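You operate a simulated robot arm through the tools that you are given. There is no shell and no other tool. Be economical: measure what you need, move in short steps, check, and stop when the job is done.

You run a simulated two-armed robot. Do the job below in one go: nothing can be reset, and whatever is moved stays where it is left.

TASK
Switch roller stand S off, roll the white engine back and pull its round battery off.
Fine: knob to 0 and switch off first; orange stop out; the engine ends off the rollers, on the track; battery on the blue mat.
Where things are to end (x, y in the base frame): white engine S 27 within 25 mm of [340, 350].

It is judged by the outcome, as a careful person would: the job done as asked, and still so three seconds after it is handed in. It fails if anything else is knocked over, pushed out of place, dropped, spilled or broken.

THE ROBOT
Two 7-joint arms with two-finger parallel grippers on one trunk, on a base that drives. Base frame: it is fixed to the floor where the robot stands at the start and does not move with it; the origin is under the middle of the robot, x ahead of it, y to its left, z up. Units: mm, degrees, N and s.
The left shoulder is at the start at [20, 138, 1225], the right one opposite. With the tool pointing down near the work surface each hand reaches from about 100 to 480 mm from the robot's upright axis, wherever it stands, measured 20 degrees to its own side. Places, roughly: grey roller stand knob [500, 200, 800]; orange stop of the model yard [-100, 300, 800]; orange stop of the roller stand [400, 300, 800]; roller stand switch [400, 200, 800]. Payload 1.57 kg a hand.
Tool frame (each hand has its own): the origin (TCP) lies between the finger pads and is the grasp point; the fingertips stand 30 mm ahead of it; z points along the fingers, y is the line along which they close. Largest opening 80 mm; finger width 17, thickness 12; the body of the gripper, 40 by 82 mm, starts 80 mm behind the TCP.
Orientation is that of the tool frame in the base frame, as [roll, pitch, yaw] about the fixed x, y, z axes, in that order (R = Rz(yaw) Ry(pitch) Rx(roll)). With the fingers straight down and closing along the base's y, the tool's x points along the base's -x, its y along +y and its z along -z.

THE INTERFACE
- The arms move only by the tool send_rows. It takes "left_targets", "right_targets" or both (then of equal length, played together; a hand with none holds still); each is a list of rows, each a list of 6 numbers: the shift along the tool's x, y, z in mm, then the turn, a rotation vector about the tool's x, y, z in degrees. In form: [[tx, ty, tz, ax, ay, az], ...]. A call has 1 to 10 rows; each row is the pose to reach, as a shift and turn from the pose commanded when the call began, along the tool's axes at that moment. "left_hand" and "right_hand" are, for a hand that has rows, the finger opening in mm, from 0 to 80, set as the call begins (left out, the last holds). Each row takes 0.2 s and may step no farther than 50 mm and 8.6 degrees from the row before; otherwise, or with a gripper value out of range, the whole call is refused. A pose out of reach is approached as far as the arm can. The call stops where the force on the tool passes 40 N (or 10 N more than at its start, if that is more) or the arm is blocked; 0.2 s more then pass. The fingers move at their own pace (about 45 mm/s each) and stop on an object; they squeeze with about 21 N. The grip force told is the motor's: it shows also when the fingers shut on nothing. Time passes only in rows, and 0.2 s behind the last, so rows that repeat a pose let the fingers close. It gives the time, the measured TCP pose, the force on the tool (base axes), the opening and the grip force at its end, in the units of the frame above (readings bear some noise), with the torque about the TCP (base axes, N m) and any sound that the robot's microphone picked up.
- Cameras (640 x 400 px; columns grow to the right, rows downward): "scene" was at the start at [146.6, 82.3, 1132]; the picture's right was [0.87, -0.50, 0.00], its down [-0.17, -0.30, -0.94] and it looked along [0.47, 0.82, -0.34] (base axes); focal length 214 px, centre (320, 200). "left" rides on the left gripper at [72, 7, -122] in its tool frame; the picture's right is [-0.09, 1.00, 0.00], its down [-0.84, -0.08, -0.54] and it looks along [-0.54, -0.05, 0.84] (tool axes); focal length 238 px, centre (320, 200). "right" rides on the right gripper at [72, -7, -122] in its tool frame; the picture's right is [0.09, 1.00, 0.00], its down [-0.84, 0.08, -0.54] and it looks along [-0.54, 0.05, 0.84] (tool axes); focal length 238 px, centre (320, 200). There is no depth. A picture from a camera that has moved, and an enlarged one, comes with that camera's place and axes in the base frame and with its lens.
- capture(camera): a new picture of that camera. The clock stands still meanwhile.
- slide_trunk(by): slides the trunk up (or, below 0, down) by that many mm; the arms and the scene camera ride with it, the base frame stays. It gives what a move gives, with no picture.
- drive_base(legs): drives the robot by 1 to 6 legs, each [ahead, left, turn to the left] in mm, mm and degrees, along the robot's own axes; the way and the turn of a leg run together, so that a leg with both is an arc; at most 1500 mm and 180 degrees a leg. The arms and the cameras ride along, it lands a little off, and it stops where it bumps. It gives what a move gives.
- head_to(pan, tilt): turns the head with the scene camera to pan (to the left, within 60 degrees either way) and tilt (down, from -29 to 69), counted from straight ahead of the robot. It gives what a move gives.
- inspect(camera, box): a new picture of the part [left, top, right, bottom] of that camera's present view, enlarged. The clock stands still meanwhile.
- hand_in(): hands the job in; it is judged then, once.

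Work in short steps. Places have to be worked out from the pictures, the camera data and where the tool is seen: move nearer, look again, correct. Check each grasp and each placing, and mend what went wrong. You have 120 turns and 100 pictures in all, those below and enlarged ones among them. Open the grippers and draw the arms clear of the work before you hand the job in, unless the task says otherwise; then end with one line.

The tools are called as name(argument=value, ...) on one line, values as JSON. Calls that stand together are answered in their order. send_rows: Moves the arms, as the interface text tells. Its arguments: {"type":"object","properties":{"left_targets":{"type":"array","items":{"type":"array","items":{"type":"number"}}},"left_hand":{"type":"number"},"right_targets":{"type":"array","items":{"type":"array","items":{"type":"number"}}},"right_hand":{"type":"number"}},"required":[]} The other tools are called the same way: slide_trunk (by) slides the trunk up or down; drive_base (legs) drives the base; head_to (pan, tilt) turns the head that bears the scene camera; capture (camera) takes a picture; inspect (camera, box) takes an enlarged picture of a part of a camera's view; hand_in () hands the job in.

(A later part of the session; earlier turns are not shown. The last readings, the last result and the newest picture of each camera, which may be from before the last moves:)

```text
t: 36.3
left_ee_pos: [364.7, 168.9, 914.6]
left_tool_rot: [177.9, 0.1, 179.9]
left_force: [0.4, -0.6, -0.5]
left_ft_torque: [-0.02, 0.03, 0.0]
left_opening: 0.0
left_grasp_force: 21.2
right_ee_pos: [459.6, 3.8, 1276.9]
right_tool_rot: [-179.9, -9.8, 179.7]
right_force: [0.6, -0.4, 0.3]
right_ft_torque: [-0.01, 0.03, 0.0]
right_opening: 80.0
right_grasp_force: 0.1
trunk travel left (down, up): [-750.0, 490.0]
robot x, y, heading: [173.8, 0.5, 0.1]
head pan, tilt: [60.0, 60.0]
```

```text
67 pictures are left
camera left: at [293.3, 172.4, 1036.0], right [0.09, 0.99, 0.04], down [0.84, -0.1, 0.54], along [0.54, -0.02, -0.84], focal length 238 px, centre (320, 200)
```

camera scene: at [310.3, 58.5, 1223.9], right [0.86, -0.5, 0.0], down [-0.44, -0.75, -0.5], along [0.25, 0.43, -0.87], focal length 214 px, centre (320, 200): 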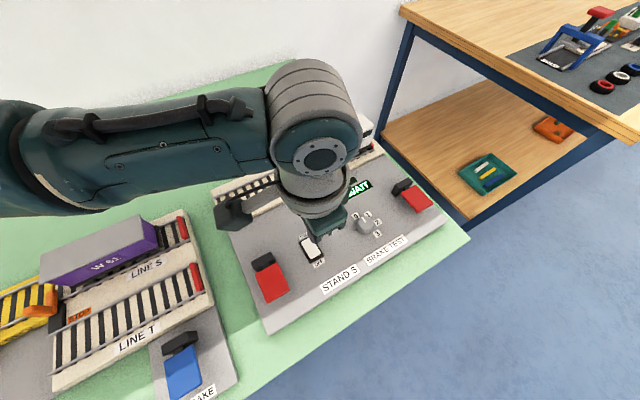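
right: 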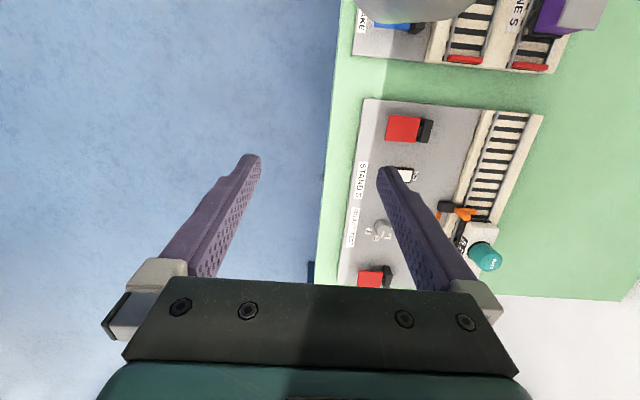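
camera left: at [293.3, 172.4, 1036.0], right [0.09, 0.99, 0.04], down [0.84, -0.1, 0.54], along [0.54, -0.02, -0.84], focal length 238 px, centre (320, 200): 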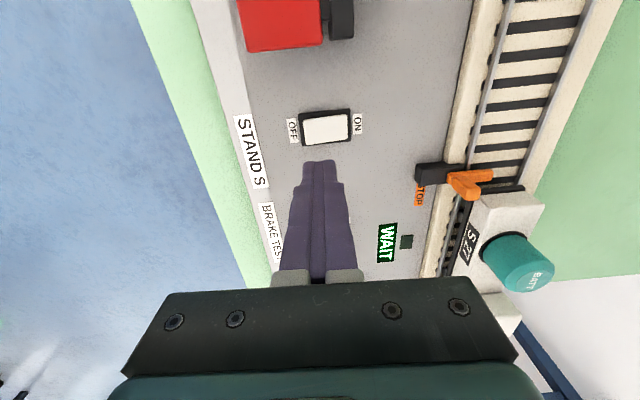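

Still WAIT, so I go on and press the OFF end of the rocker.

send_rows(left_targets=[[4, -2, 20, 0, 0, 0], [4, -3, 40, 0, 0, 0], [4, -4, 55, 0, 0, 0], [4, -4, 63, 0, 0, 0], [4, -5, 69, 0, 0, 0], [4, -5, 74, 0, 0, 0], [4, -5, 78, 0, 0, 0], [4, -5, 82, 0, 0, 0]])

inspect(camera="left", box=[240, 80, 420, 260])

```text
t: 37.9
left_ee_pos: [358.4, 165.0, 839.6]
left_tool_rot: [177.9, 0.1, 180.0]
left_force: [-7.7, -0.5, 31.5]
left_ft_torque: [0.33, 0.26, 0.06]
left_opening: 0.0
left_grasp_force: 21.0
right_ee_pos: [459.3, 3.9, 1276.9]
right_tool_rot: [180.0, -9.8, 179.7]
right_force: [-0.5, 0.1, -1.9]
right_ft_torque: [0.0, 0.01, -0.02]
right_opening: 80.0
right_grasp_force: 0.0
trunk travel left (down, up): [-750.0, 490.0]
robot x, y, heading: [174.1, -1.5, -0.5]
head pan, tilt: [60.0, 60.0]
stopped in row 8 (left hand): the force on the tool passed its limit at 54 N (the readings are from after the stop); the commanded pose is now the measured one
```

```text
2.22 times, centred on (330, 170) of left
camera zoom: at [288.1, 169.0, 962.2], right [0.09, 1.0, 0.03], down [0.84, -0.1, 0.54], along [0.54, -0.02, -0.84], focal length 530 px, centre (298, 267)
```

zoom: 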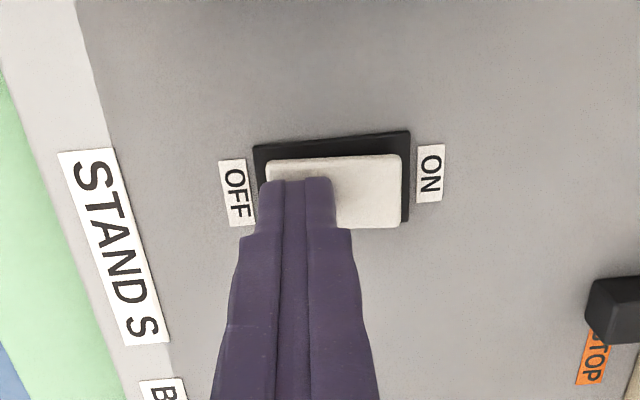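

The rocker looks tipped to OFF. I raise the hand and verify.

send_rows(left_targets=[[0, 0, -20, 0, 0, 0], [0, 0, -50, 0, 0, 0], [0, 0, -85, 0, 0, 0]])

inspect(camera="left", box=[260, 90, 560, 290])

```text
t: 38.7
left_ee_pos: [357.5, 163.5, 925.4]
left_tool_rot: [178.1, 0.2, 179.9]
left_force: [-0.6, 0.3, -0.3]
left_ft_torque: [-0.02, 0.02, 0.02]
left_opening: 0.0
left_grasp_force: 21.4
right_ee_pos: [460.8, 3.7, 1277.7]
right_tool_rot: [-179.9, -9.8, 179.6]
right_force: [0.2, 1.1, 0.4]
right_ft_torque: [-0.01, 0.02, -0.03]
right_opening: 79.8
right_grasp_force: 0.1
trunk travel left (down, up): [-750.0, 490.0]
robot x, y, heading: [172.5, 1.6, -0.3]
head pan, tilt: [60.0, 60.0]
```

```text
2.00 times, centred on (410, 190) of left
camera zoom: at [287.2, 167.3, 1047.3], right [0.09, 1.0, 0.03], down [0.84, -0.1, 0.54], along [0.54, -0.02, -0.84], focal length 477 px, centre (140, 220)
```

zoom: 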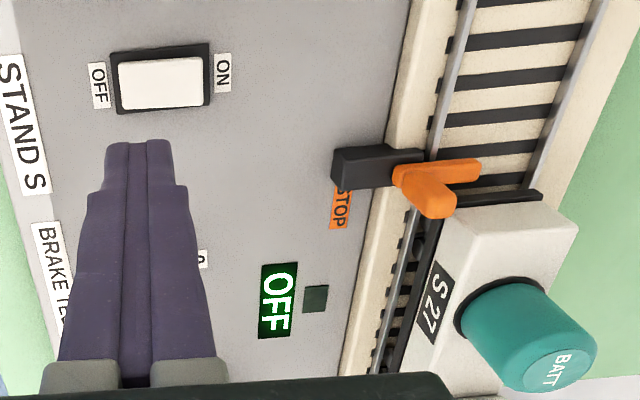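

Display reads OFF and the rocker is at OFF. Now the stop: I move nearer to it to see how it is built.

send_rows(left_targets=[[-10, 22, 0, 0, 0, 0], [-20, 44, 0, 0, 0, 0], [-30, 66, 0, 0, 0, 0], [-40, 88, 0, 0, 0, 0], [-50, 110, 0, 0, 0, 0]], left_hand=70)

capture(camera="left")

inspect(camera="left", box=[250, 60, 410, 180])

capture(camera="scene")

```text
t: 39.9
left_ee_pos: [410.8, 272.8, 927.9]
left_tool_rot: [178.0, 0.2, 179.9]
left_force: [0.1, 0.0, 1.1]
left_ft_torque: [0.03, -0.01, 0.03]
left_opening: 69.9
left_grasp_force: 0.0
right_ee_pos: [459.3, 3.8, 1276.9]
right_tool_rot: [-179.9, -9.8, 179.7]
right_force: [1.0, 0.0, -0.1]
right_ft_torque: [0.03, -0.03, 0.02]
right_opening: 80.1
right_grasp_force: 0.1
trunk travel left (down, up): [-750.0, 490.0]
robot x, y, heading: [179.6, 2.2, -0.2]
head pan, tilt: [60.0, 60.0]
```

```text
64 pictures are left
camera left: at [339.7, 276.3, 1050.9], right [0.09, 1.0, 0.03], down [0.83, -0.1, 0.54], along [0.54, -0.02, -0.84], focal length 238 px, centre (320, 200)
```

left: 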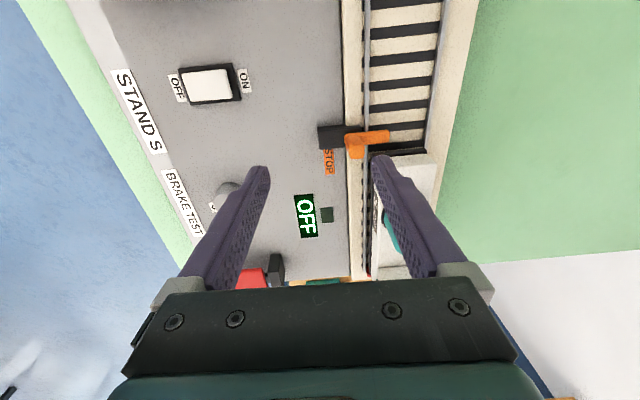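

```text
3.33 times, centred on (330, 120) of left
camera zoom: at [339.7, 276.3, 1050.9], right [0.09, 1.0, 0.03], down [0.83, -0.1, 0.54], along [0.54, -0.02, -0.84], focal length 794 px, centre (287, 467)
```

zoom: 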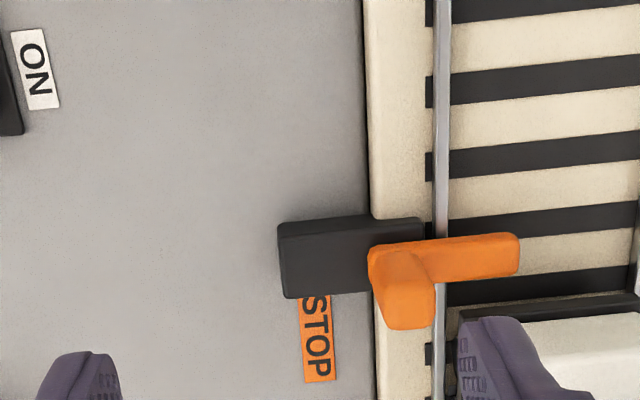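

```text
62 pictures are left
camera scene: at [310.1, 58.4, 1223.8], right [0.86, -0.5, 0.0], down [-0.44, -0.75, -0.5], along [0.25, 0.43, -0.87], focal length 214 px, centre (320, 200)
```

scene: 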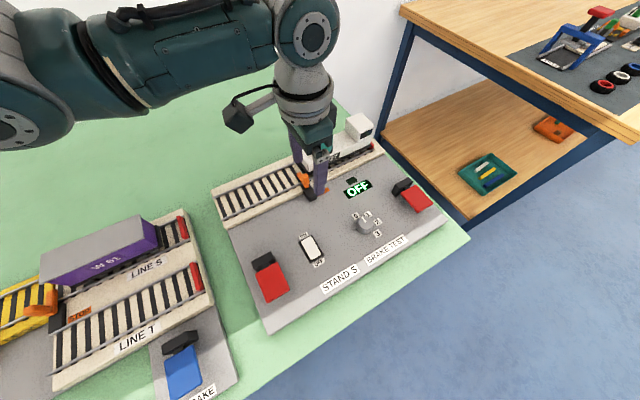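

The stop is an L: an arm lying over the rail and an upright handle at the end of the black block. I compare with the yard's stop and look at this one from the scene camera.

inspect(camera="scene", box=[0, 230, 160, 380])

inspect(camera="scene", box=[270, 140, 350, 220])

```text
2.67 times, centred on (80, 305) of scene
camera zoom: at [310.1, 58.4, 1223.8], right [0.86, -0.5, 0.0], down [-0.44, -0.75, -0.5], along [0.25, 0.43, -0.87], focal length 572 px, centre (960, -80)
```

zoom: 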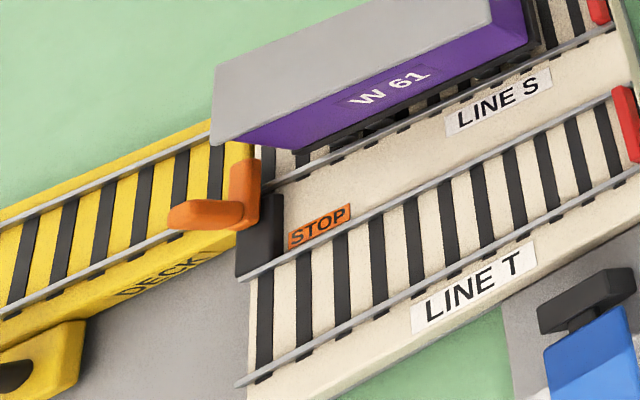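

```text
5.00 times, centred on (310, 180) of scene
camera zoom: at [310.1, 58.4, 1223.8], right [0.86, -0.5, 0.0], down [-0.44, -0.75, -0.5], along [0.25, 0.43, -0.87], focal length 1072 px, centre (370, 300)
```

zoom: 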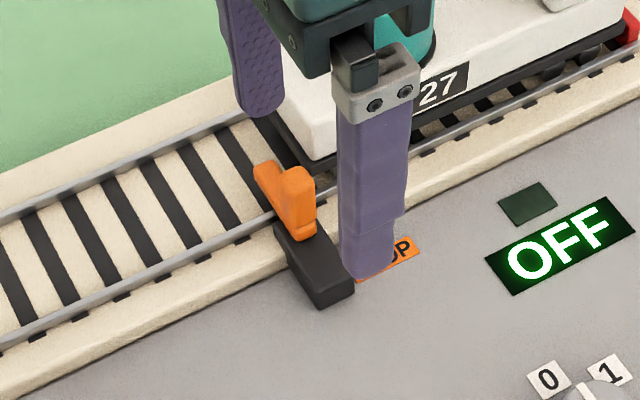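

I judge the handle top at about (421,309,850), the arm at z≈820 over the rail. I'll test by pushing the handle top toward -y (over the black block) with closed fingers; first I place them on its +y side.

send_rows(left_targets=[[-3, 20, 0, 0, 0, 0], [-7, 42, 0, 0, 0, 0], [-10, 62, 10, 0, 0, 0], [-10, 62, 30, 0, 0, 0], [-10, 60, 48, 0, 0, 0], [-10, 60, 55, 0, 0, 0]], left_hand=0)

capture(camera="left")

inspect(camera="scene", box=[270, 140, 350, 220])

```text
t: 41.3
left_ee_pos: [418.7, 334.7, 875.6]
left_tool_rot: [178.1, 0.1, 180.0]
left_force: [-0.7, 0.2, -0.2]
left_ft_torque: [0.01, 0.01, 0.01]
left_opening: 0.0
left_grasp_force: 21.5
right_ee_pos: [459.2, 4.3, 1278.2]
right_tool_rot: [-180.0, -9.8, 179.7]
right_force: [0.3, -0.2, 0.6]
right_ft_torque: [-0.02, -0.02, -0.02]
right_opening: 80.1
right_grasp_force: 0.1
trunk travel left (down, up): [-750.0, 490.0]
robot x, y, heading: [176.8, 2.6, -0.2]
head pan, tilt: [60.0, 60.0]
```

```text
59 pictures are left
camera left: at [348.0, 338.0, 996.8], right [0.09, 1.0, 0.03], down [0.83, -0.1, 0.54], along [0.54, -0.02, -0.84], focal length 238 px, centre (320, 200)
```

left: 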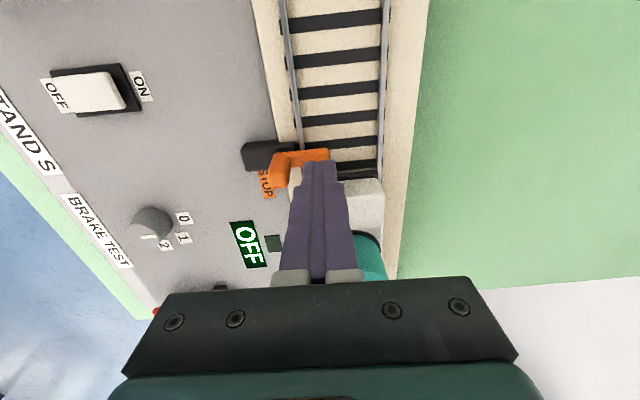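

```text
5.00 times, centred on (310, 180) of scene
camera zoom: at [310.1, 58.4, 1223.8], right [0.86, -0.5, 0.0], down [-0.44, -0.75, -0.5], along [0.25, 0.43, -0.87], focal length 1072 px, centre (370, 300)
```

zoom: 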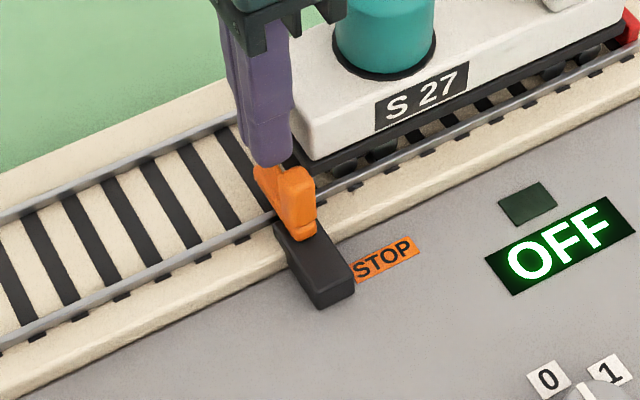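

Before pushing, I double-check the knob, whose mark looks odd from here.

inspect(camera="left", box=[110, 180, 220, 270])

inspect(camera="scene", box=[330, 190, 410, 250])

```text
4.44 times, centred on (165, 225) of left
camera zoom: at [348.0, 338.0, 996.8], right [0.09, 1.0, 0.03], down [0.83, -0.1, 0.54], along [0.54, -0.02, -0.84], focal length 1059 px, centre (1009, 89)
```

zoom: 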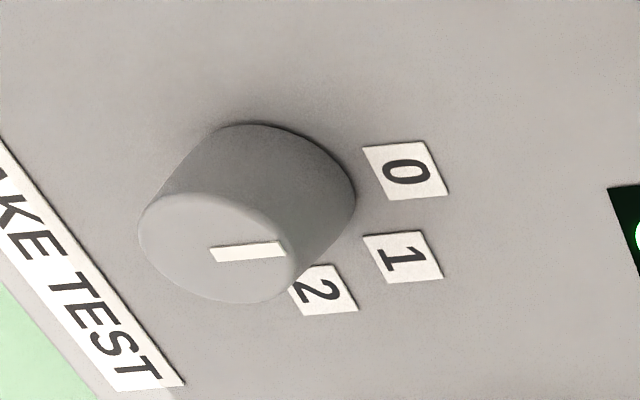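

```text
6.67 times, centred on (370, 220) of scene
camera zoom: at [310.1, 58.4, 1223.8], right [0.86, -0.5, 0.0], down [-0.44, -0.75, -0.5], along [0.25, 0.43, -0.87], focal length 1430 px, centre (-13, 67)
```

zoom: 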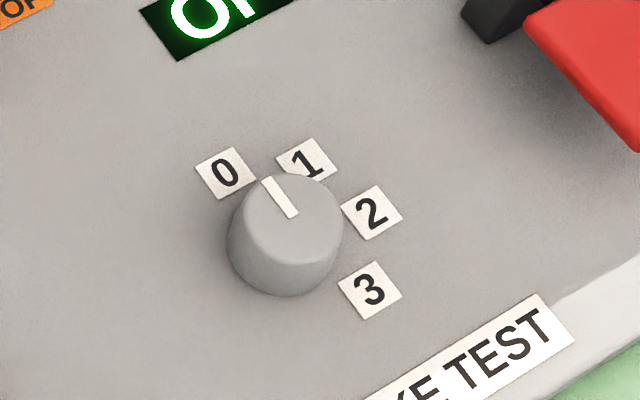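

The knob does point to 0. Now push the handle toward -y in small steps, slightly lower.

send_rows(left_targets=[[0, 0, 5, 0, 0, 0], [0, -5, 5, 0, 0, 0], [0, -10, 5, 0, 0, 0], [0, -15, 5, 0, 0, 0], [0, -20, 5, 0, 0, 0], [0, -25, 5, 0, 0, 0], [0, -30, 5, 0, 0, 0]])

inspect(camera="scene", box=[270, 140, 350, 220])

```text
t: 42.9
left_ee_pos: [420.0, 303.8, 869.2]
left_tool_rot: [178.0, 0.2, 180.0]
left_force: [-0.1, 0.9, 0.6]
left_ft_torque: [0.04, -0.02, 0.0]
left_opening: 0.4
left_grasp_force: 20.7
right_ee_pos: [458.9, 4.4, 1277.9]
right_tool_rot: [-179.8, -9.9, 179.7]
right_force: [0.3, -0.8, 0.2]
right_ft_torque: [-0.04, -0.02, -0.01]
right_opening: 80.1
right_grasp_force: 0.0
trunk travel left (down, up): [-750.0, 490.0]
robot x, y, heading: [181.2, -0.1, -0.2]
head pan, tilt: [60.0, 60.0]
```

```text
5.00 times, centred on (310, 180) of scene
camera zoom: at [310.2, 58.5, 1223.8], right [0.86, -0.5, 0.0], down [-0.44, -0.75, -0.5], along [0.25, 0.43, -0.87], focal length 1072 px, centre (370, 300)
```

zoom: 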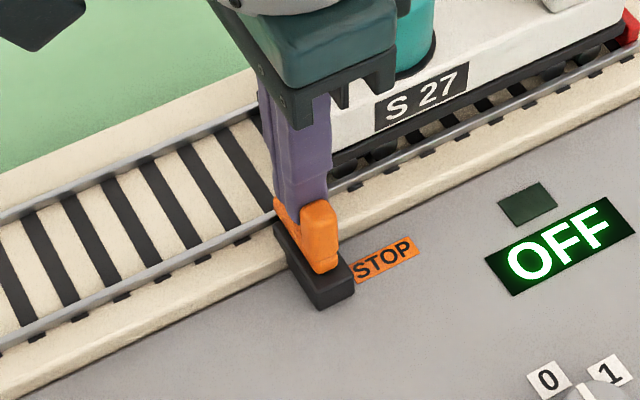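

It slides along the block with little force. I keep pushing toward the end of its travel.

send_rows(left_targets=[[0, -5, 0, 0, 0, 0], [0, -10, 0, 0, 0, 0], [0, -14, 0, 0, 0, 0], [0, -18, 0, 0, 0, 0]])

inspect(camera="scene", box=[270, 140, 350, 220])

capture(camera="left")

```text
t: 43.9
left_ee_pos: [418.4, 293.2, 869.4]
left_tool_rot: [177.3, 0.0, 180.0]
left_force: [2.9, 24.6, -14.6]
left_ft_torque: [0.45, -0.07, -0.02]
left_opening: 0.2
left_grasp_force: 20.7
right_ee_pos: [460.7, 7.5, 1277.6]
right_tool_rot: [179.9, -9.9, 179.7]
right_force: [-0.4, -0.2, -0.3]
right_ft_torque: [0.0, -0.04, 0.04]
right_opening: 79.8
right_grasp_force: 0.2
trunk travel left (down, up): [-750.0, 490.0]
robot x, y, heading: [176.6, 3.1, -0.1]
head pan, tilt: [60.0, 60.0]
```

```text
5.00 times, centred on (310, 180) of scene
camera zoom: at [310.2, 61.7, 1223.9], right [0.86, -0.5, 0.0], down [-0.44, -0.75, -0.5], along [0.25, 0.44, -0.86], focal length 1072 px, centre (370, 300)
```

zoom: 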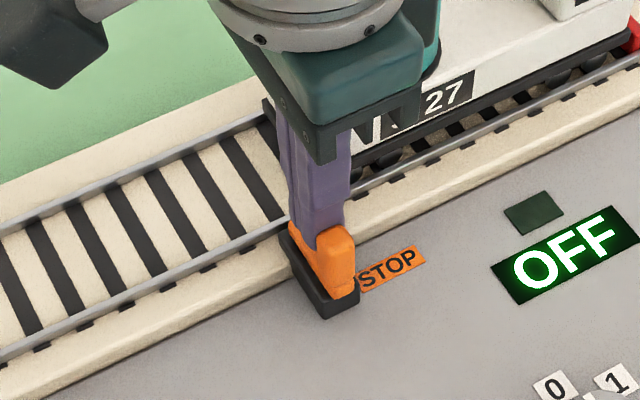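

```text
53 pictures are left
camera left: at [348.6, 295.6, 991.4], right [0.09, 0.99, 0.05], down [0.84, -0.1, 0.54], along [0.54, -0.01, -0.84], focal length 238 px, centre (320, 200)
```

left: 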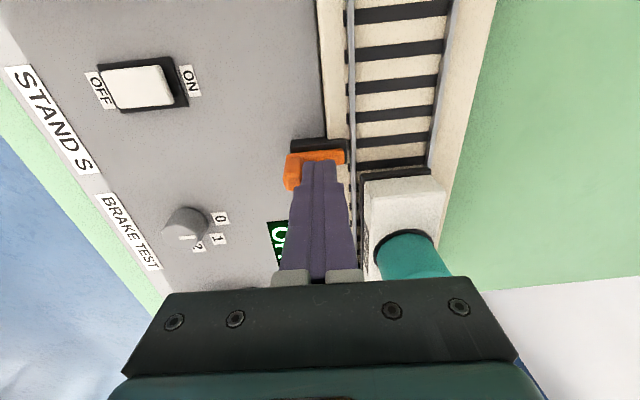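

The stop is at its end position, arm clear of the rails. I back off, rise and look at the engine.

send_rows(left_targets=[[0, 6, 0, 0, 0, 0], [0, 10, -15, 0, 0, 0], [0, 25, -50, 0, 0, 0], [0, 40, -90, 0, 0, 0], [0, 55, -130, 0, 0, 0]], left_hand=80)

capture(camera="left")

capture(camera="scene")

```text
t: 45.1
left_ee_pos: [420.5, 336.5, 1000.2]
left_tool_rot: [178.1, 0.1, 179.9]
left_force: [-0.1, 0.2, 0.5]
left_ft_torque: [0.01, 0.03, 0.02]
left_opening: 79.8
left_grasp_force: 0.0
right_ee_pos: [460.4, 4.0, 1277.7]
right_tool_rot: [-179.9, -9.8, 179.7]
right_force: [-0.6, 0.3, 0.7]
right_ft_torque: [0.01, -0.01, 0.01]
right_opening: 80.2
right_grasp_force: 0.0
trunk travel left (down, up): [-750.0, 490.0]
robot x, y, heading: [175.8, -3.2, -0.4]
head pan, tilt: [60.0, 60.0]
```

```text
52 pictures are left
camera left: at [348.9, 339.2, 1122.2], right [0.09, 1.0, 0.03], down [0.84, -0.1, 0.54], along [0.54, -0.02, -0.84], focal length 238 px, centre (320, 200)
```

left: 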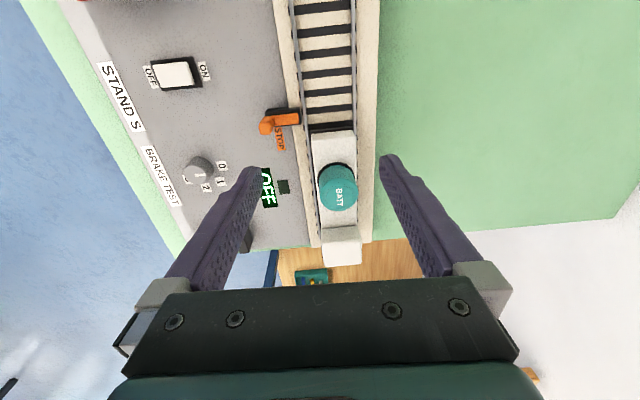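

```text
51 pictures are left
camera scene: at [310.1, 58.4, 1223.8], right [0.86, -0.5, 0.0], down [-0.44, -0.75, -0.5], along [0.25, 0.43, -0.87], focal length 214 px, centre (320, 200)
```

scene: 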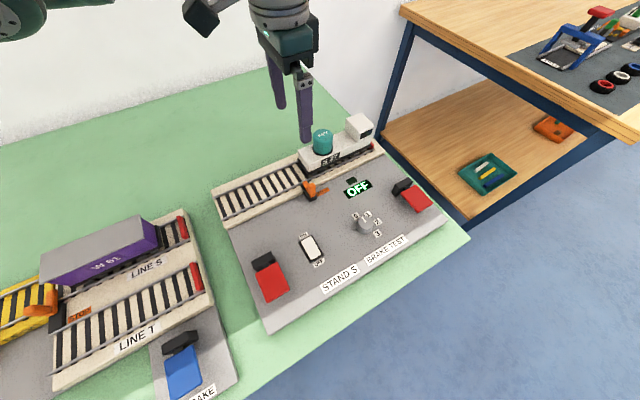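

I zoom in on the engine from both cameras to measure it.

inspect(camera="left", box=[250, 90, 410, 280])

inspect(camera="scene", box=[280, 100, 400, 205])

```text
2.11 times, centred on (330, 185) of left
camera zoom: at [348.9, 339.2, 1122.2], right [0.09, 1.0, 0.03], down [0.84, -0.1, 0.54], along [0.54, -0.02, -0.84], focal length 502 px, centre (299, 232)
```

zoom: 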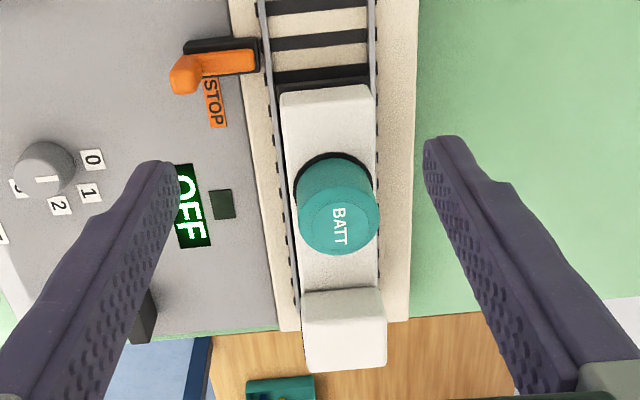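

```text
3.81 times, centred on (340, 152) of scene
camera zoom: at [310.1, 58.4, 1223.8], right [0.86, -0.5, 0.0], down [-0.44, -0.75, -0.5], along [0.25, 0.43, -0.87], focal length 817 px, centre (244, 381)
```

zoom: 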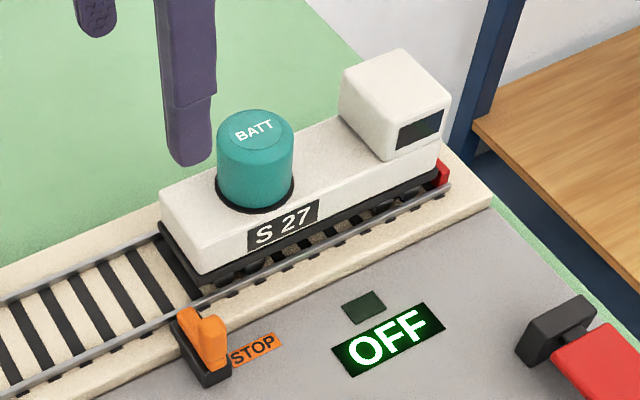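

Engine: body front ≈x 436, rear ≈x 608, width ≈50, deck top z≈851, centre ≈(522,354); battery at ≈(490,355), top ≈z 900. It must go back ≈182 mm. I move over the front deck (x≈452) and level the tool.

send_rows(left_targets=[[-10, 6, 15, 0.6, 0, 0], [-21, 12, 30, 1.2, 0, 0], [-32, 18, 45, 1.9, 0, 0], [-32, 18, 55, 1.9, 0, 0]])

capture(camera="left")

inspect(camera="scene", box=[270, 90, 400, 205])

```text
t: 46.1
left_ee_pos: [450.8, 356.5, 944.5]
left_tool_rot: [180.0, 0.1, 179.9]
left_force: [0.3, 0.2, -1.4]
left_ft_torque: [-0.02, -0.05, 0.03]
left_opening: 79.9
left_grasp_force: 0.0
right_ee_pos: [459.7, 4.3, 1276.9]
right_tool_rot: [-179.9, -9.8, 179.7]
right_force: [-0.2, -0.3, 0.5]
right_ft_torque: [0.0, 0.0, -0.02]
right_opening: 79.8
right_grasp_force: 0.2
trunk travel left (down, up): [-750.0, 490.0]
robot x, y, heading: [176.9, 1.1, 0.2]
head pan, tilt: [60.0, 60.0]
```

```text
48 pictures are left
camera left: at [380.5, 364.2, 1067.0], right [0.09, 1.0, 0.0], down [0.83, -0.08, 0.54], along [0.54, -0.05, -0.84], focal length 238 px, centre (320, 200)
```

left: 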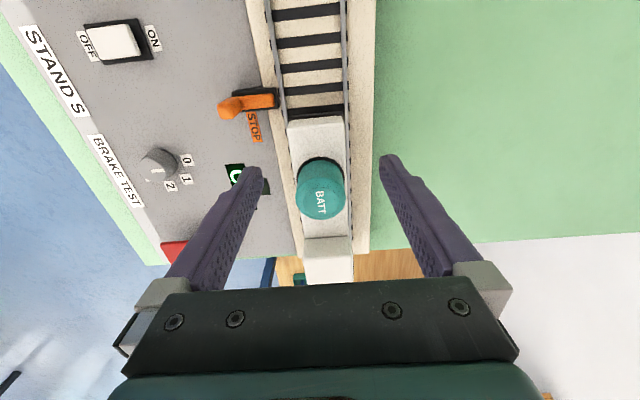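

```text
3.48 times, centred on (335, 148) of scene
camera zoom: at [310.1, 58.4, 1223.8], right [0.86, -0.5, 0.0], down [-0.44, -0.75, -0.5], along [0.25, 0.43, -0.87], focal length 746 px, centre (268, 383)
```

zoom: 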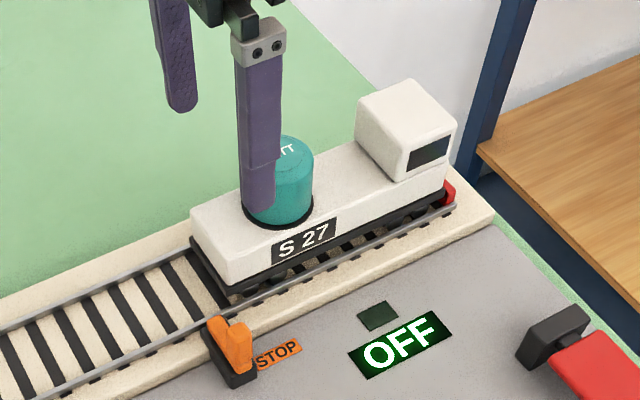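

The engine deck is centred under the gripper (y≈356). I descend to straddle the deck front.

send_rows(left_targets=[[0, 0, 20, 0, 0, 0], [0, 0, 40, 0, 0, 0], [0, 0, 55, 0, 0, 0], [0, 0, 68, 0, 0, 0], [0, 0, 78, 0, 0, 0], [0, 0, 80, 0, 0, 0]])

capture(camera="left")

inspect(camera="scene", box=[270, 90, 400, 205])

```text
t: 47.5
left_ee_pos: [451.9, 355.8, 865.9]
left_tool_rot: [179.9, 0.2, 179.9]
left_force: [-0.3, -0.3, 0.4]
left_ft_torque: [0.01, 0.0, 0.02]
left_opening: 79.9
left_grasp_force: 0.0
right_ee_pos: [458.6, 4.5, 1277.4]
right_tool_rot: [-179.9, -9.8, 179.8]
right_force: [-0.2, -0.3, 0.2]
right_ft_torque: [0.03, 0.01, 0.01]
right_opening: 80.3
right_grasp_force: 0.1
trunk travel left (down, up): [-750.0, 490.0]
robot x, y, heading: [177.5, -1.9, -0.2]
head pan, tilt: [60.0, 60.0]
```

```text
46 pictures are left
camera left: at [380.9, 363.1, 987.4], right [0.09, 1.0, 0.0], down [0.83, -0.08, 0.54], along [0.54, -0.05, -0.84], focal length 238 px, centre (320, 200)
```

left: 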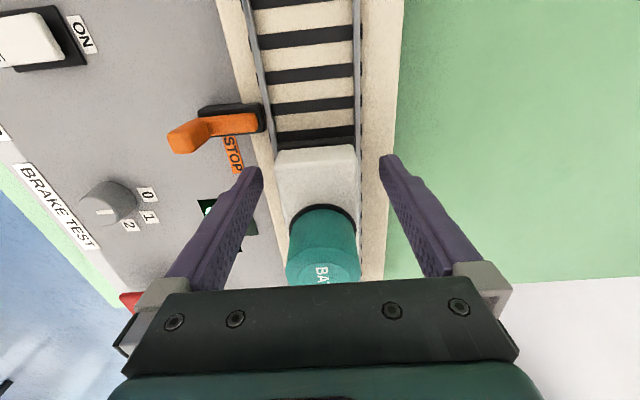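

```text
3.48 times, centred on (335, 148) of scene
camera zoom: at [310.1, 58.4, 1223.8], right [0.86, -0.5, 0.0], down [-0.44, -0.75, -0.5], along [0.25, 0.43, -0.87], focal length 746 px, centre (268, 383)
```

zoom: 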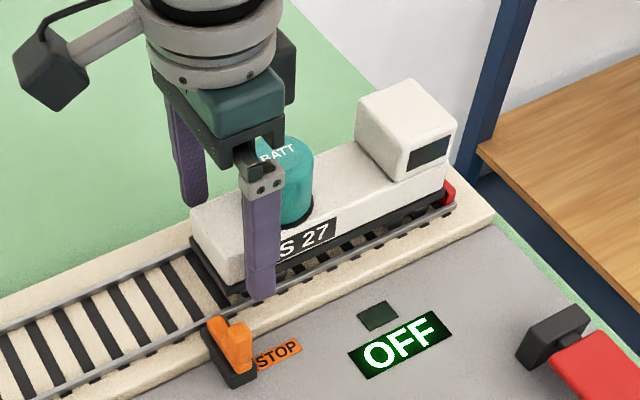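

Well straddled. I shift 2 mm to -y and close on the body.

send_rows(left_targets=[[0, -2, 0, 0, 0, 0], [0, -2, 0, 0, 0, 0], [0, -2, 0, 0, 0, 0], [0, -2, 0, 0, 0, 0]], left_hand=40)

```text
t: 48.5
left_ee_pos: [450.7, 354.3, 865.1]
left_tool_rot: [-179.8, 0.1, 179.9]
left_force: [0.3, -0.1, 0.4]
left_ft_torque: [0.06, -0.06, 0.03]
left_opening: 51.7
left_grasp_force: 20.9
right_ee_pos: [459.3, 3.3, 1278.2]
right_tool_rot: [-180.0, -9.7, 179.8]
right_force: [0.4, -1.1, 0.0]
right_ft_torque: [0.01, -0.02, -0.01]
right_opening: 80.0
right_grasp_force: 0.0
trunk travel left (down, up): [-750.0, 490.0]
robot x, y, heading: [175.7, -0.2, 0.3]
head pan, tilt: [60.0, 60.0]
```

Gripped at 51.7 mm with no side force. I pull back slowly.

send_rows(left_targets=[[5, 0, 0, 0, 0, 0], [12, 0, 0, 0, 0, 0], [20, 0, 0, 0, 0, 0], [30, 0, 0, 0, 0, 0], [40, 0, 0, 0, 0, 0], [50, 0, 0, 0, 0, 0]])

inspect(camera="scene", box=[240, 80, 400, 220])

```text
t: 49.9
left_ee_pos: [401.2, 353.2, 866.6]
left_tool_rot: [180.0, 0.1, 179.9]
left_force: [-0.9, 1.0, -0.4]
left_ft_torque: [0.01, 0.14, 0.0]
left_opening: 51.9
left_grasp_force: 21.5
right_ee_pos: [460.0, 3.8, 1277.7]
right_tool_rot: [-179.9, -9.8, 179.7]
right_force: [-0.1, 0.0, 0.1]
right_ft_torque: [0.02, -0.02, -0.02]
right_opening: 80.2
right_grasp_force: 0.0
trunk travel left (down, up): [-750.0, 490.0]
robot x, y, heading: [174.5, -1.7, -0.2]
head pan, tilt: [60.0, 60.0]
```

```text
2.86 times, centred on (320, 150) of scene
camera zoom: at [310.0, 58.3, 1223.7], right [0.86, -0.5, 0.0], down [-0.44, -0.75, -0.5], along [0.25, 0.43, -0.87], focal length 613 px, centre (320, 343)
```

zoom: 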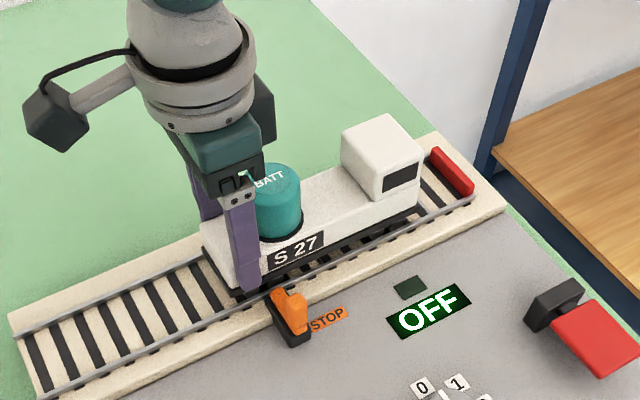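

It rolls freely. I continue another 90 mm.

send_rows(left_targets=[[10, 0, 0, 0, 0, 0], [20, 0, 0, 0, 0, 0], [30, 0, 0, 0, 0, 0], [40, 0, 0, 0, 0, 0], [50, 0, 0, 0, 0, 0], [60, 0, 0, 0, 0, 0], [70, 0, 0, 0, 0, 0], [80, 0, 0, 0, 0, 0], [90, 0, 0, 0, 0, 0]])

capture(camera="scene")

```text
t: 51.9
left_ee_pos: [313.3, 356.2, 864.8]
left_tool_rot: [179.9, 0.2, 180.0]
left_force: [1.6, -1.3, 7.8]
left_ft_torque: [-0.04, 0.41, 0.01]
left_opening: 51.6
left_grasp_force: 21.3
right_ee_pos: [459.9, 4.5, 1277.3]
right_tool_rot: [-179.8, -9.7, 179.7]
right_force: [1.4, -0.1, 1.3]
right_ft_torque: [0.02, 0.03, -0.01]
right_opening: 79.9
right_grasp_force: 0.1
trunk travel left (down, up): [-750.0, 490.0]
robot x, y, heading: [176.3, 0.3, -0.1]
head pan, tilt: [60.0, 60.0]
```

```text
43 pictures are left
camera scene: at [310.5, 58.8, 1224.0], right [0.86, -0.5, 0.0], down [-0.44, -0.75, -0.5], along [0.25, 0.43, -0.87], focal length 214 px, centre (320, 200)
```

scene: 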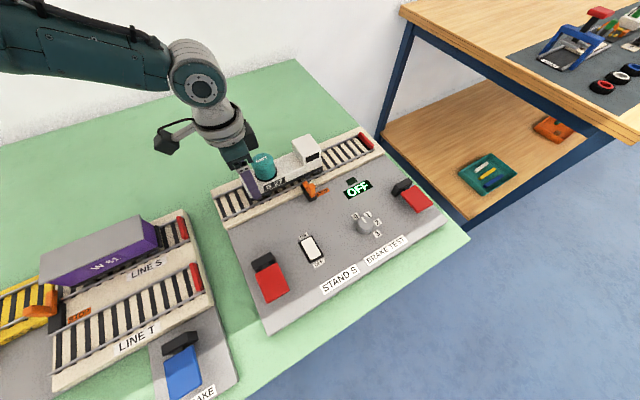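

It has moved ~138 mm. I zoom to measure the body ends.

inspect(camera="scene", box=[200, 120, 390, 240])

capture(camera="left")

```text
3.33 times, centred on (295, 180) of scene
camera zoom: at [310.5, 58.8, 1224.0], right [0.86, -0.5, 0.0], down [-0.44, -0.75, -0.5], along [0.25, 0.43, -0.87], focal length 715 px, centre (403, 267)
```

zoom: 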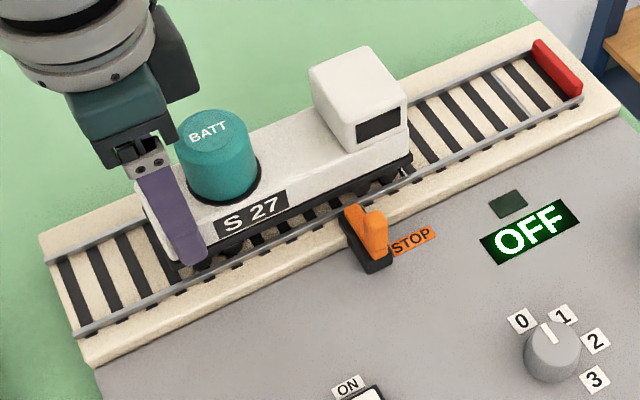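

```text
41 pictures are left
camera left: at [241.8, 362.7, 987.4], right [0.09, 1.0, 0.0], down [0.83, -0.08, 0.55], along [0.54, -0.05, -0.84], focal length 238 px, centre (320, 200)
```

left: 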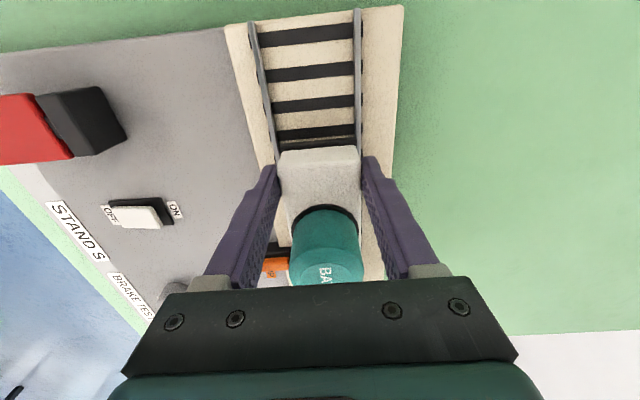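

Body spans ≈298–474, centre ≈385. Another 43 mm to go.

send_rows(left_targets=[[9, 0, 0, 0, 0, 0], [18, 0, 0, 0, 0, 0], [27, 0, 0, 0, 0, 0], [35, 0, 0, 0, 0, 0], [43, 0, 0, 0, 0, 0], [43, 0, 0, 0, 0, 0]])

capture(camera="scene")

inspect(camera="scene", box=[190, 120, 380, 240])

capture(camera="left")

```text
t: 53.3
left_ee_pos: [267.3, 353.1, 865.8]
left_tool_rot: [180.0, 0.0, 179.8]
left_force: [0.0, -0.4, -1.7]
left_ft_torque: [0.01, 0.31, -0.01]
left_opening: 51.8
left_grasp_force: 21.3
right_ee_pos: [459.4, 4.6, 1277.5]
right_tool_rot: [-179.9, -9.8, 179.6]
right_force: [-0.7, 0.1, 0.7]
right_ft_torque: [0.01, 0.01, 0.0]
right_opening: 79.9
right_grasp_force: 0.1
trunk travel left (down, up): [-750.0, 490.0]
robot x, y, heading: [176.8, 2.0, -0.1]
head pan, tilt: [60.0, 60.0]
```

```text
40 pictures are left
camera scene: at [310.0, 58.2, 1223.7], right [0.86, -0.5, 0.0], down [-0.44, -0.75, -0.5], along [0.25, 0.43, -0.87], focal length 214 px, centre (320, 200)
```

scene: 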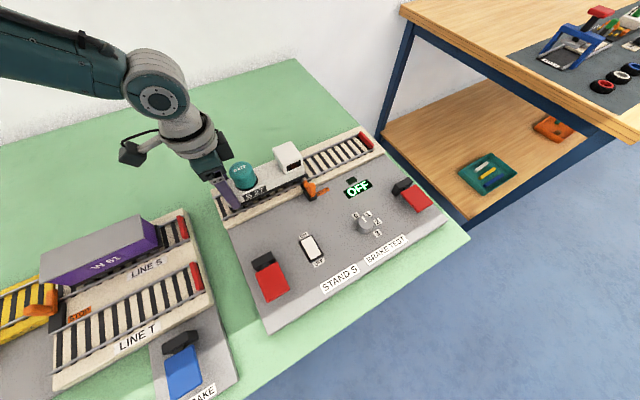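

```text
3.33 times, centred on (285, 180) of scene
camera zoom: at [310.0, 58.2, 1223.7], right [0.86, -0.5, 0.0], down [-0.44, -0.75, -0.5], along [0.25, 0.43, -0.87], focal length 715 px, centre (437, 267)
```

zoom: 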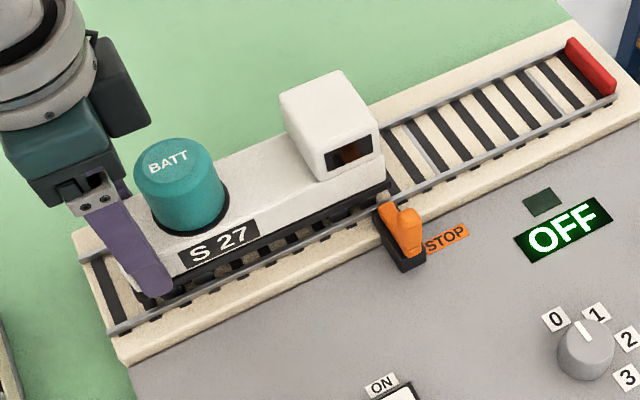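

```text
38 pictures are left
camera left: at [196.9, 361.4, 987.4], right [0.09, 1.0, 0.0], down [0.84, -0.08, 0.54], along [0.54, -0.05, -0.84], focal length 238 px, centre (320, 200)
```

left: 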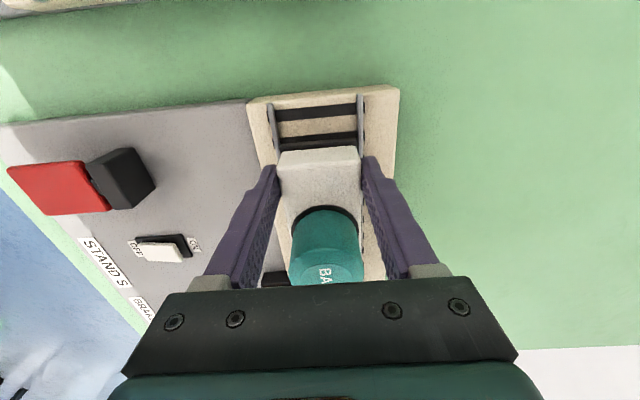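

The engine centre is at ≈342, off the rollers. I release, rise, and move above the battery (≈(308,354)).

send_rows(left_targets=[[0, 0, 0, 0, 0, 0], [0, 0, 0, 0, 0, 0], [0, 0, -20, 0, 0, 0], [0, 0, -60, 0, 0, 0], [0, 0, -100, 0, 0, 0], [-20, 1, -120, 0, 0, 0], [-40, 1, -120, 0, 0, 0]], left_hand=80)

capture(camera="left")

inspect(camera="scene", box=[190, 120, 380, 240])

```text
t: 54.9
left_ee_pos: [308.9, 354.5, 985.7]
left_tool_rot: [180.0, 0.2, 179.8]
left_force: [-1.2, 0.2, -0.3]
left_ft_torque: [0.0, -0.03, 0.0]
left_opening: 80.1
left_grasp_force: 0.0
right_ee_pos: [459.4, 4.0, 1276.6]
right_tool_rot: [-179.9, -9.7, 179.7]
right_force: [1.1, 0.0, 0.5]
right_ft_torque: [0.01, 0.03, -0.03]
right_opening: 79.9
right_grasp_force: 0.1
trunk travel left (down, up): [-750.0, 490.0]
robot x, y, heading: [176.4, 0.8, -0.1]
head pan, tilt: [60.0, 60.0]
```

```text
37 pictures are left
camera left: at [237.2, 363.0, 1107.5], right [0.09, 1.0, 0.0], down [0.84, -0.08, 0.54], along [0.54, -0.05, -0.84], focal length 238 px, centre (320, 200)
```

left: 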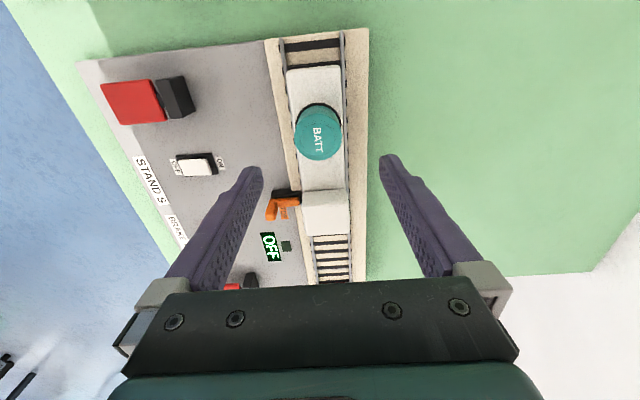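

```text
3.33 times, centred on (285, 180) of scene
camera zoom: at [310.1, 58.4, 1223.8], right [0.86, -0.5, 0.0], down [-0.44, -0.75, -0.5], along [0.25, 0.43, -0.87], focal length 715 px, centre (437, 267)
```

zoom: 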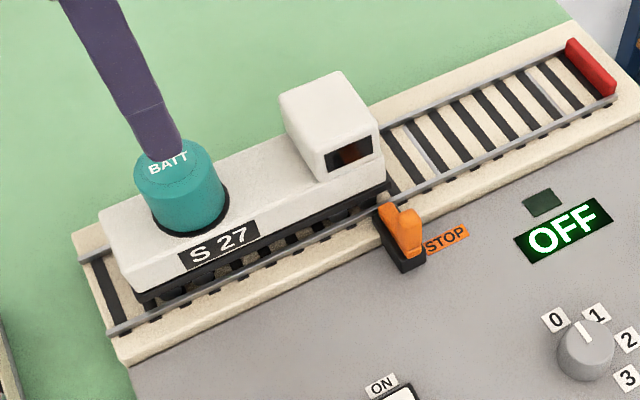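

Engine spans ≈253–429 (centre ≈341). Battery top at ≈(307,355); I descend on it.

send_rows(left_targets=[[1, 0, 25, 0, 0, 0], [2, 0, 50, 0, 0, 0], [2, 0, 70, 0, 0, 0], [2, 0, 85, 0, 0, 0], [2, 0, 96, 0, 0, 0], [2, 0, 96, 0, 0, 0]])

capture(camera="left")

```text
t: 56.3
left_ee_pos: [307.2, 354.3, 888.9]
left_tool_rot: [180.0, 0.2, 179.9]
left_force: [1.4, -0.2, -0.4]
left_ft_torque: [-0.01, 0.01, 0.0]
left_opening: 80.2
left_grasp_force: 0.0
right_ee_pos: [460.7, 3.3, 1277.7]
right_tool_rot: [-179.9, -9.8, 179.6]
right_force: [-0.7, 0.1, -0.3]
right_ft_torque: [-0.02, 0.0, -0.01]
right_opening: 79.9
right_grasp_force: 0.1
trunk travel left (down, up): [-750.0, 490.0]
robot x, y, heading: [177.9, -0.1, -0.1]
head pan, tilt: [60.0, 60.0]
```

```text
35 pictures are left
camera left: at [235.5, 362.2, 1010.6], right [0.09, 1.0, 0.0], down [0.83, -0.08, 0.55], along [0.54, -0.05, -0.84], focal length 238 px, centre (320, 200)
```

left: 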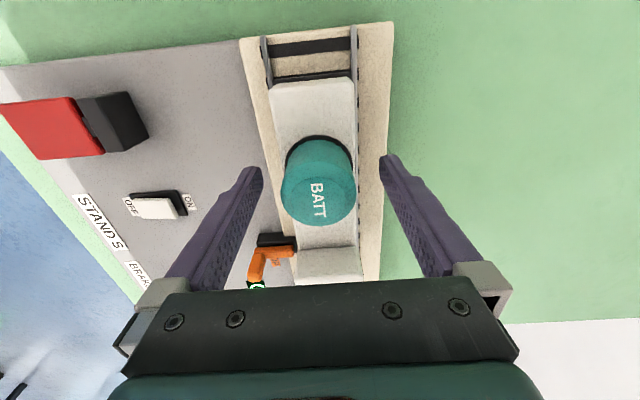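

Centred. I close on the battery.

send_rows(left_targets=[[0, 0, 0, 0, 0, 0], [0, 0, 0, 0, 0, 0], [0, 0, 0, 0, 0, 0], [0, 0, 0, 0, 0, 0], [0, 0, 0, 0, 0, 0]], left_hand=30)

```text
t: 57.5
left_ee_pos: [306.0, 354.1, 889.4]
left_tool_rot: [180.0, 0.2, 179.8]
left_force: [0.2, -1.2, 0.5]
left_ft_torque: [-0.06, 0.03, 0.03]
left_opening: 43.1
left_grasp_force: 20.8
right_ee_pos: [458.6, 2.7, 1277.6]
right_tool_rot: [-179.9, -9.8, 179.6]
right_force: [-0.7, -0.3, 0.6]
right_ft_torque: [0.0, 0.03, -0.02]
right_opening: 80.0
right_grasp_force: 0.0
trunk travel left (down, up): [-750.0, 490.0]
robot x, y, heading: [172.6, 1.3, -0.1]
head pan, tilt: [60.0, 60.0]
```

Held at 43 mm. I pull up gently in small steps, watching force and the engine.

send_rows(left_targets=[[0, 0, -2, 0, 0, 0], [0, 0, -4, 0, 0, 0], [0, 0, -6, 0, 0, 0]])

inspect(camera="scene", box=[190, 120, 380, 240])

```text
t: 58.3
left_ee_pos: [305.1, 355.8, 895.8]
left_tool_rot: [-180.0, 0.2, 179.8]
left_force: [-0.9, 1.0, -0.3]
left_ft_torque: [-0.02, 0.01, 0.01]
left_opening: 42.9
left_grasp_force: 21.2
right_ee_pos: [459.1, 4.3, 1277.7]
right_tool_rot: [-179.9, -9.9, 179.8]
right_force: [0.1, -0.6, 0.6]
right_ft_torque: [0.02, 0.03, -0.03]
right_opening: 79.9
right_grasp_force: 0.0
trunk travel left (down, up): [-750.0, 490.0]
robot x, y, heading: [171.7, -4.4, -0.3]
head pan, tilt: [60.0, 60.0]
heard: snap
```

```text
3.33 times, centred on (285, 180) of scene
camera zoom: at [310.1, 58.4, 1223.8], right [0.86, -0.5, 0.0], down [-0.44, -0.75, -0.5], along [0.25, 0.43, -0.87], focal length 715 px, centre (437, 267)
```

zoom: 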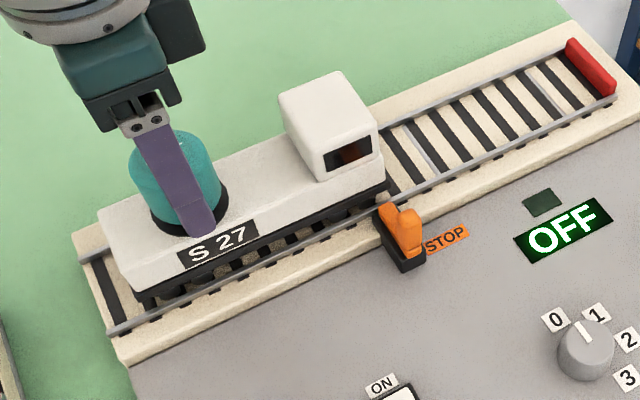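

A snap — the battery came off and the engine stayed put. I lift it clear.

send_rows(left_targets=[[0, 0, -10, 0, 0, 0], [0, 0, -30, 0, 0, 0], [0, 0, -60, 0, 0, 0], [0, 0, -90, 0, 0, 0], [0, 0, -120, 0, 0, 0]])

capture(camera="scene")

inspect(camera="scene", box=[150, 60, 400, 240])

```text
t: 59.5
left_ee_pos: [304.8, 355.4, 1017.0]
left_tool_rot: [-179.9, 0.2, 179.8]
left_force: [0.5, -1.1, -0.6]
left_ft_torque: [0.04, 0.0, 0.02]
left_opening: 43.3
left_grasp_force: 21.3
right_ee_pos: [458.4, 4.2, 1276.3]
right_tool_rot: [-179.9, -9.7, 179.7]
right_force: [-0.6, -0.8, -0.4]
right_ft_torque: [-0.02, 0.02, -0.03]
right_opening: 80.2
right_grasp_force: 0.1
trunk travel left (down, up): [-750.0, 490.0]
robot x, y, heading: [174.1, 0.2, -0.4]
head pan, tilt: [60.0, 60.0]
```

```text
33 pictures are left
camera scene: at [310.1, 58.4, 1223.8], right [0.86, -0.5, 0.0], down [-0.44, -0.75, -0.5], along [0.25, 0.43, -0.87], focal length 214 px, centre (320, 200)
```

scene: 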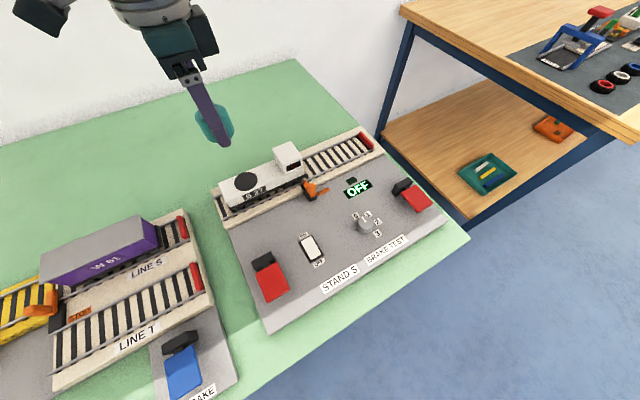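

```text
2.22 times, centred on (275, 150) of scene
camera zoom: at [310.1, 58.4, 1223.8], right [0.86, -0.5, 0.0], down [-0.44, -0.75, -0.5], along [0.25, 0.43, -0.87], focal length 477 px, centre (420, 311)
```

zoom: 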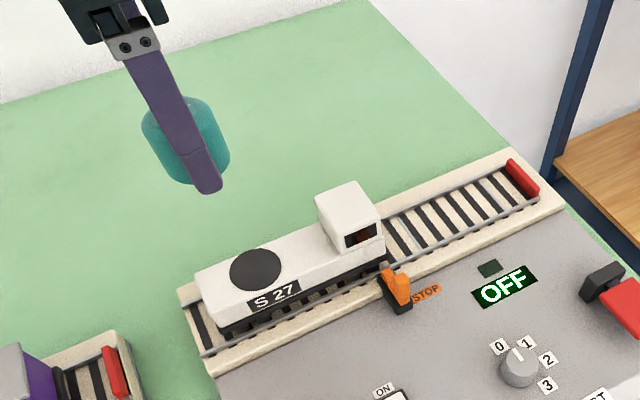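

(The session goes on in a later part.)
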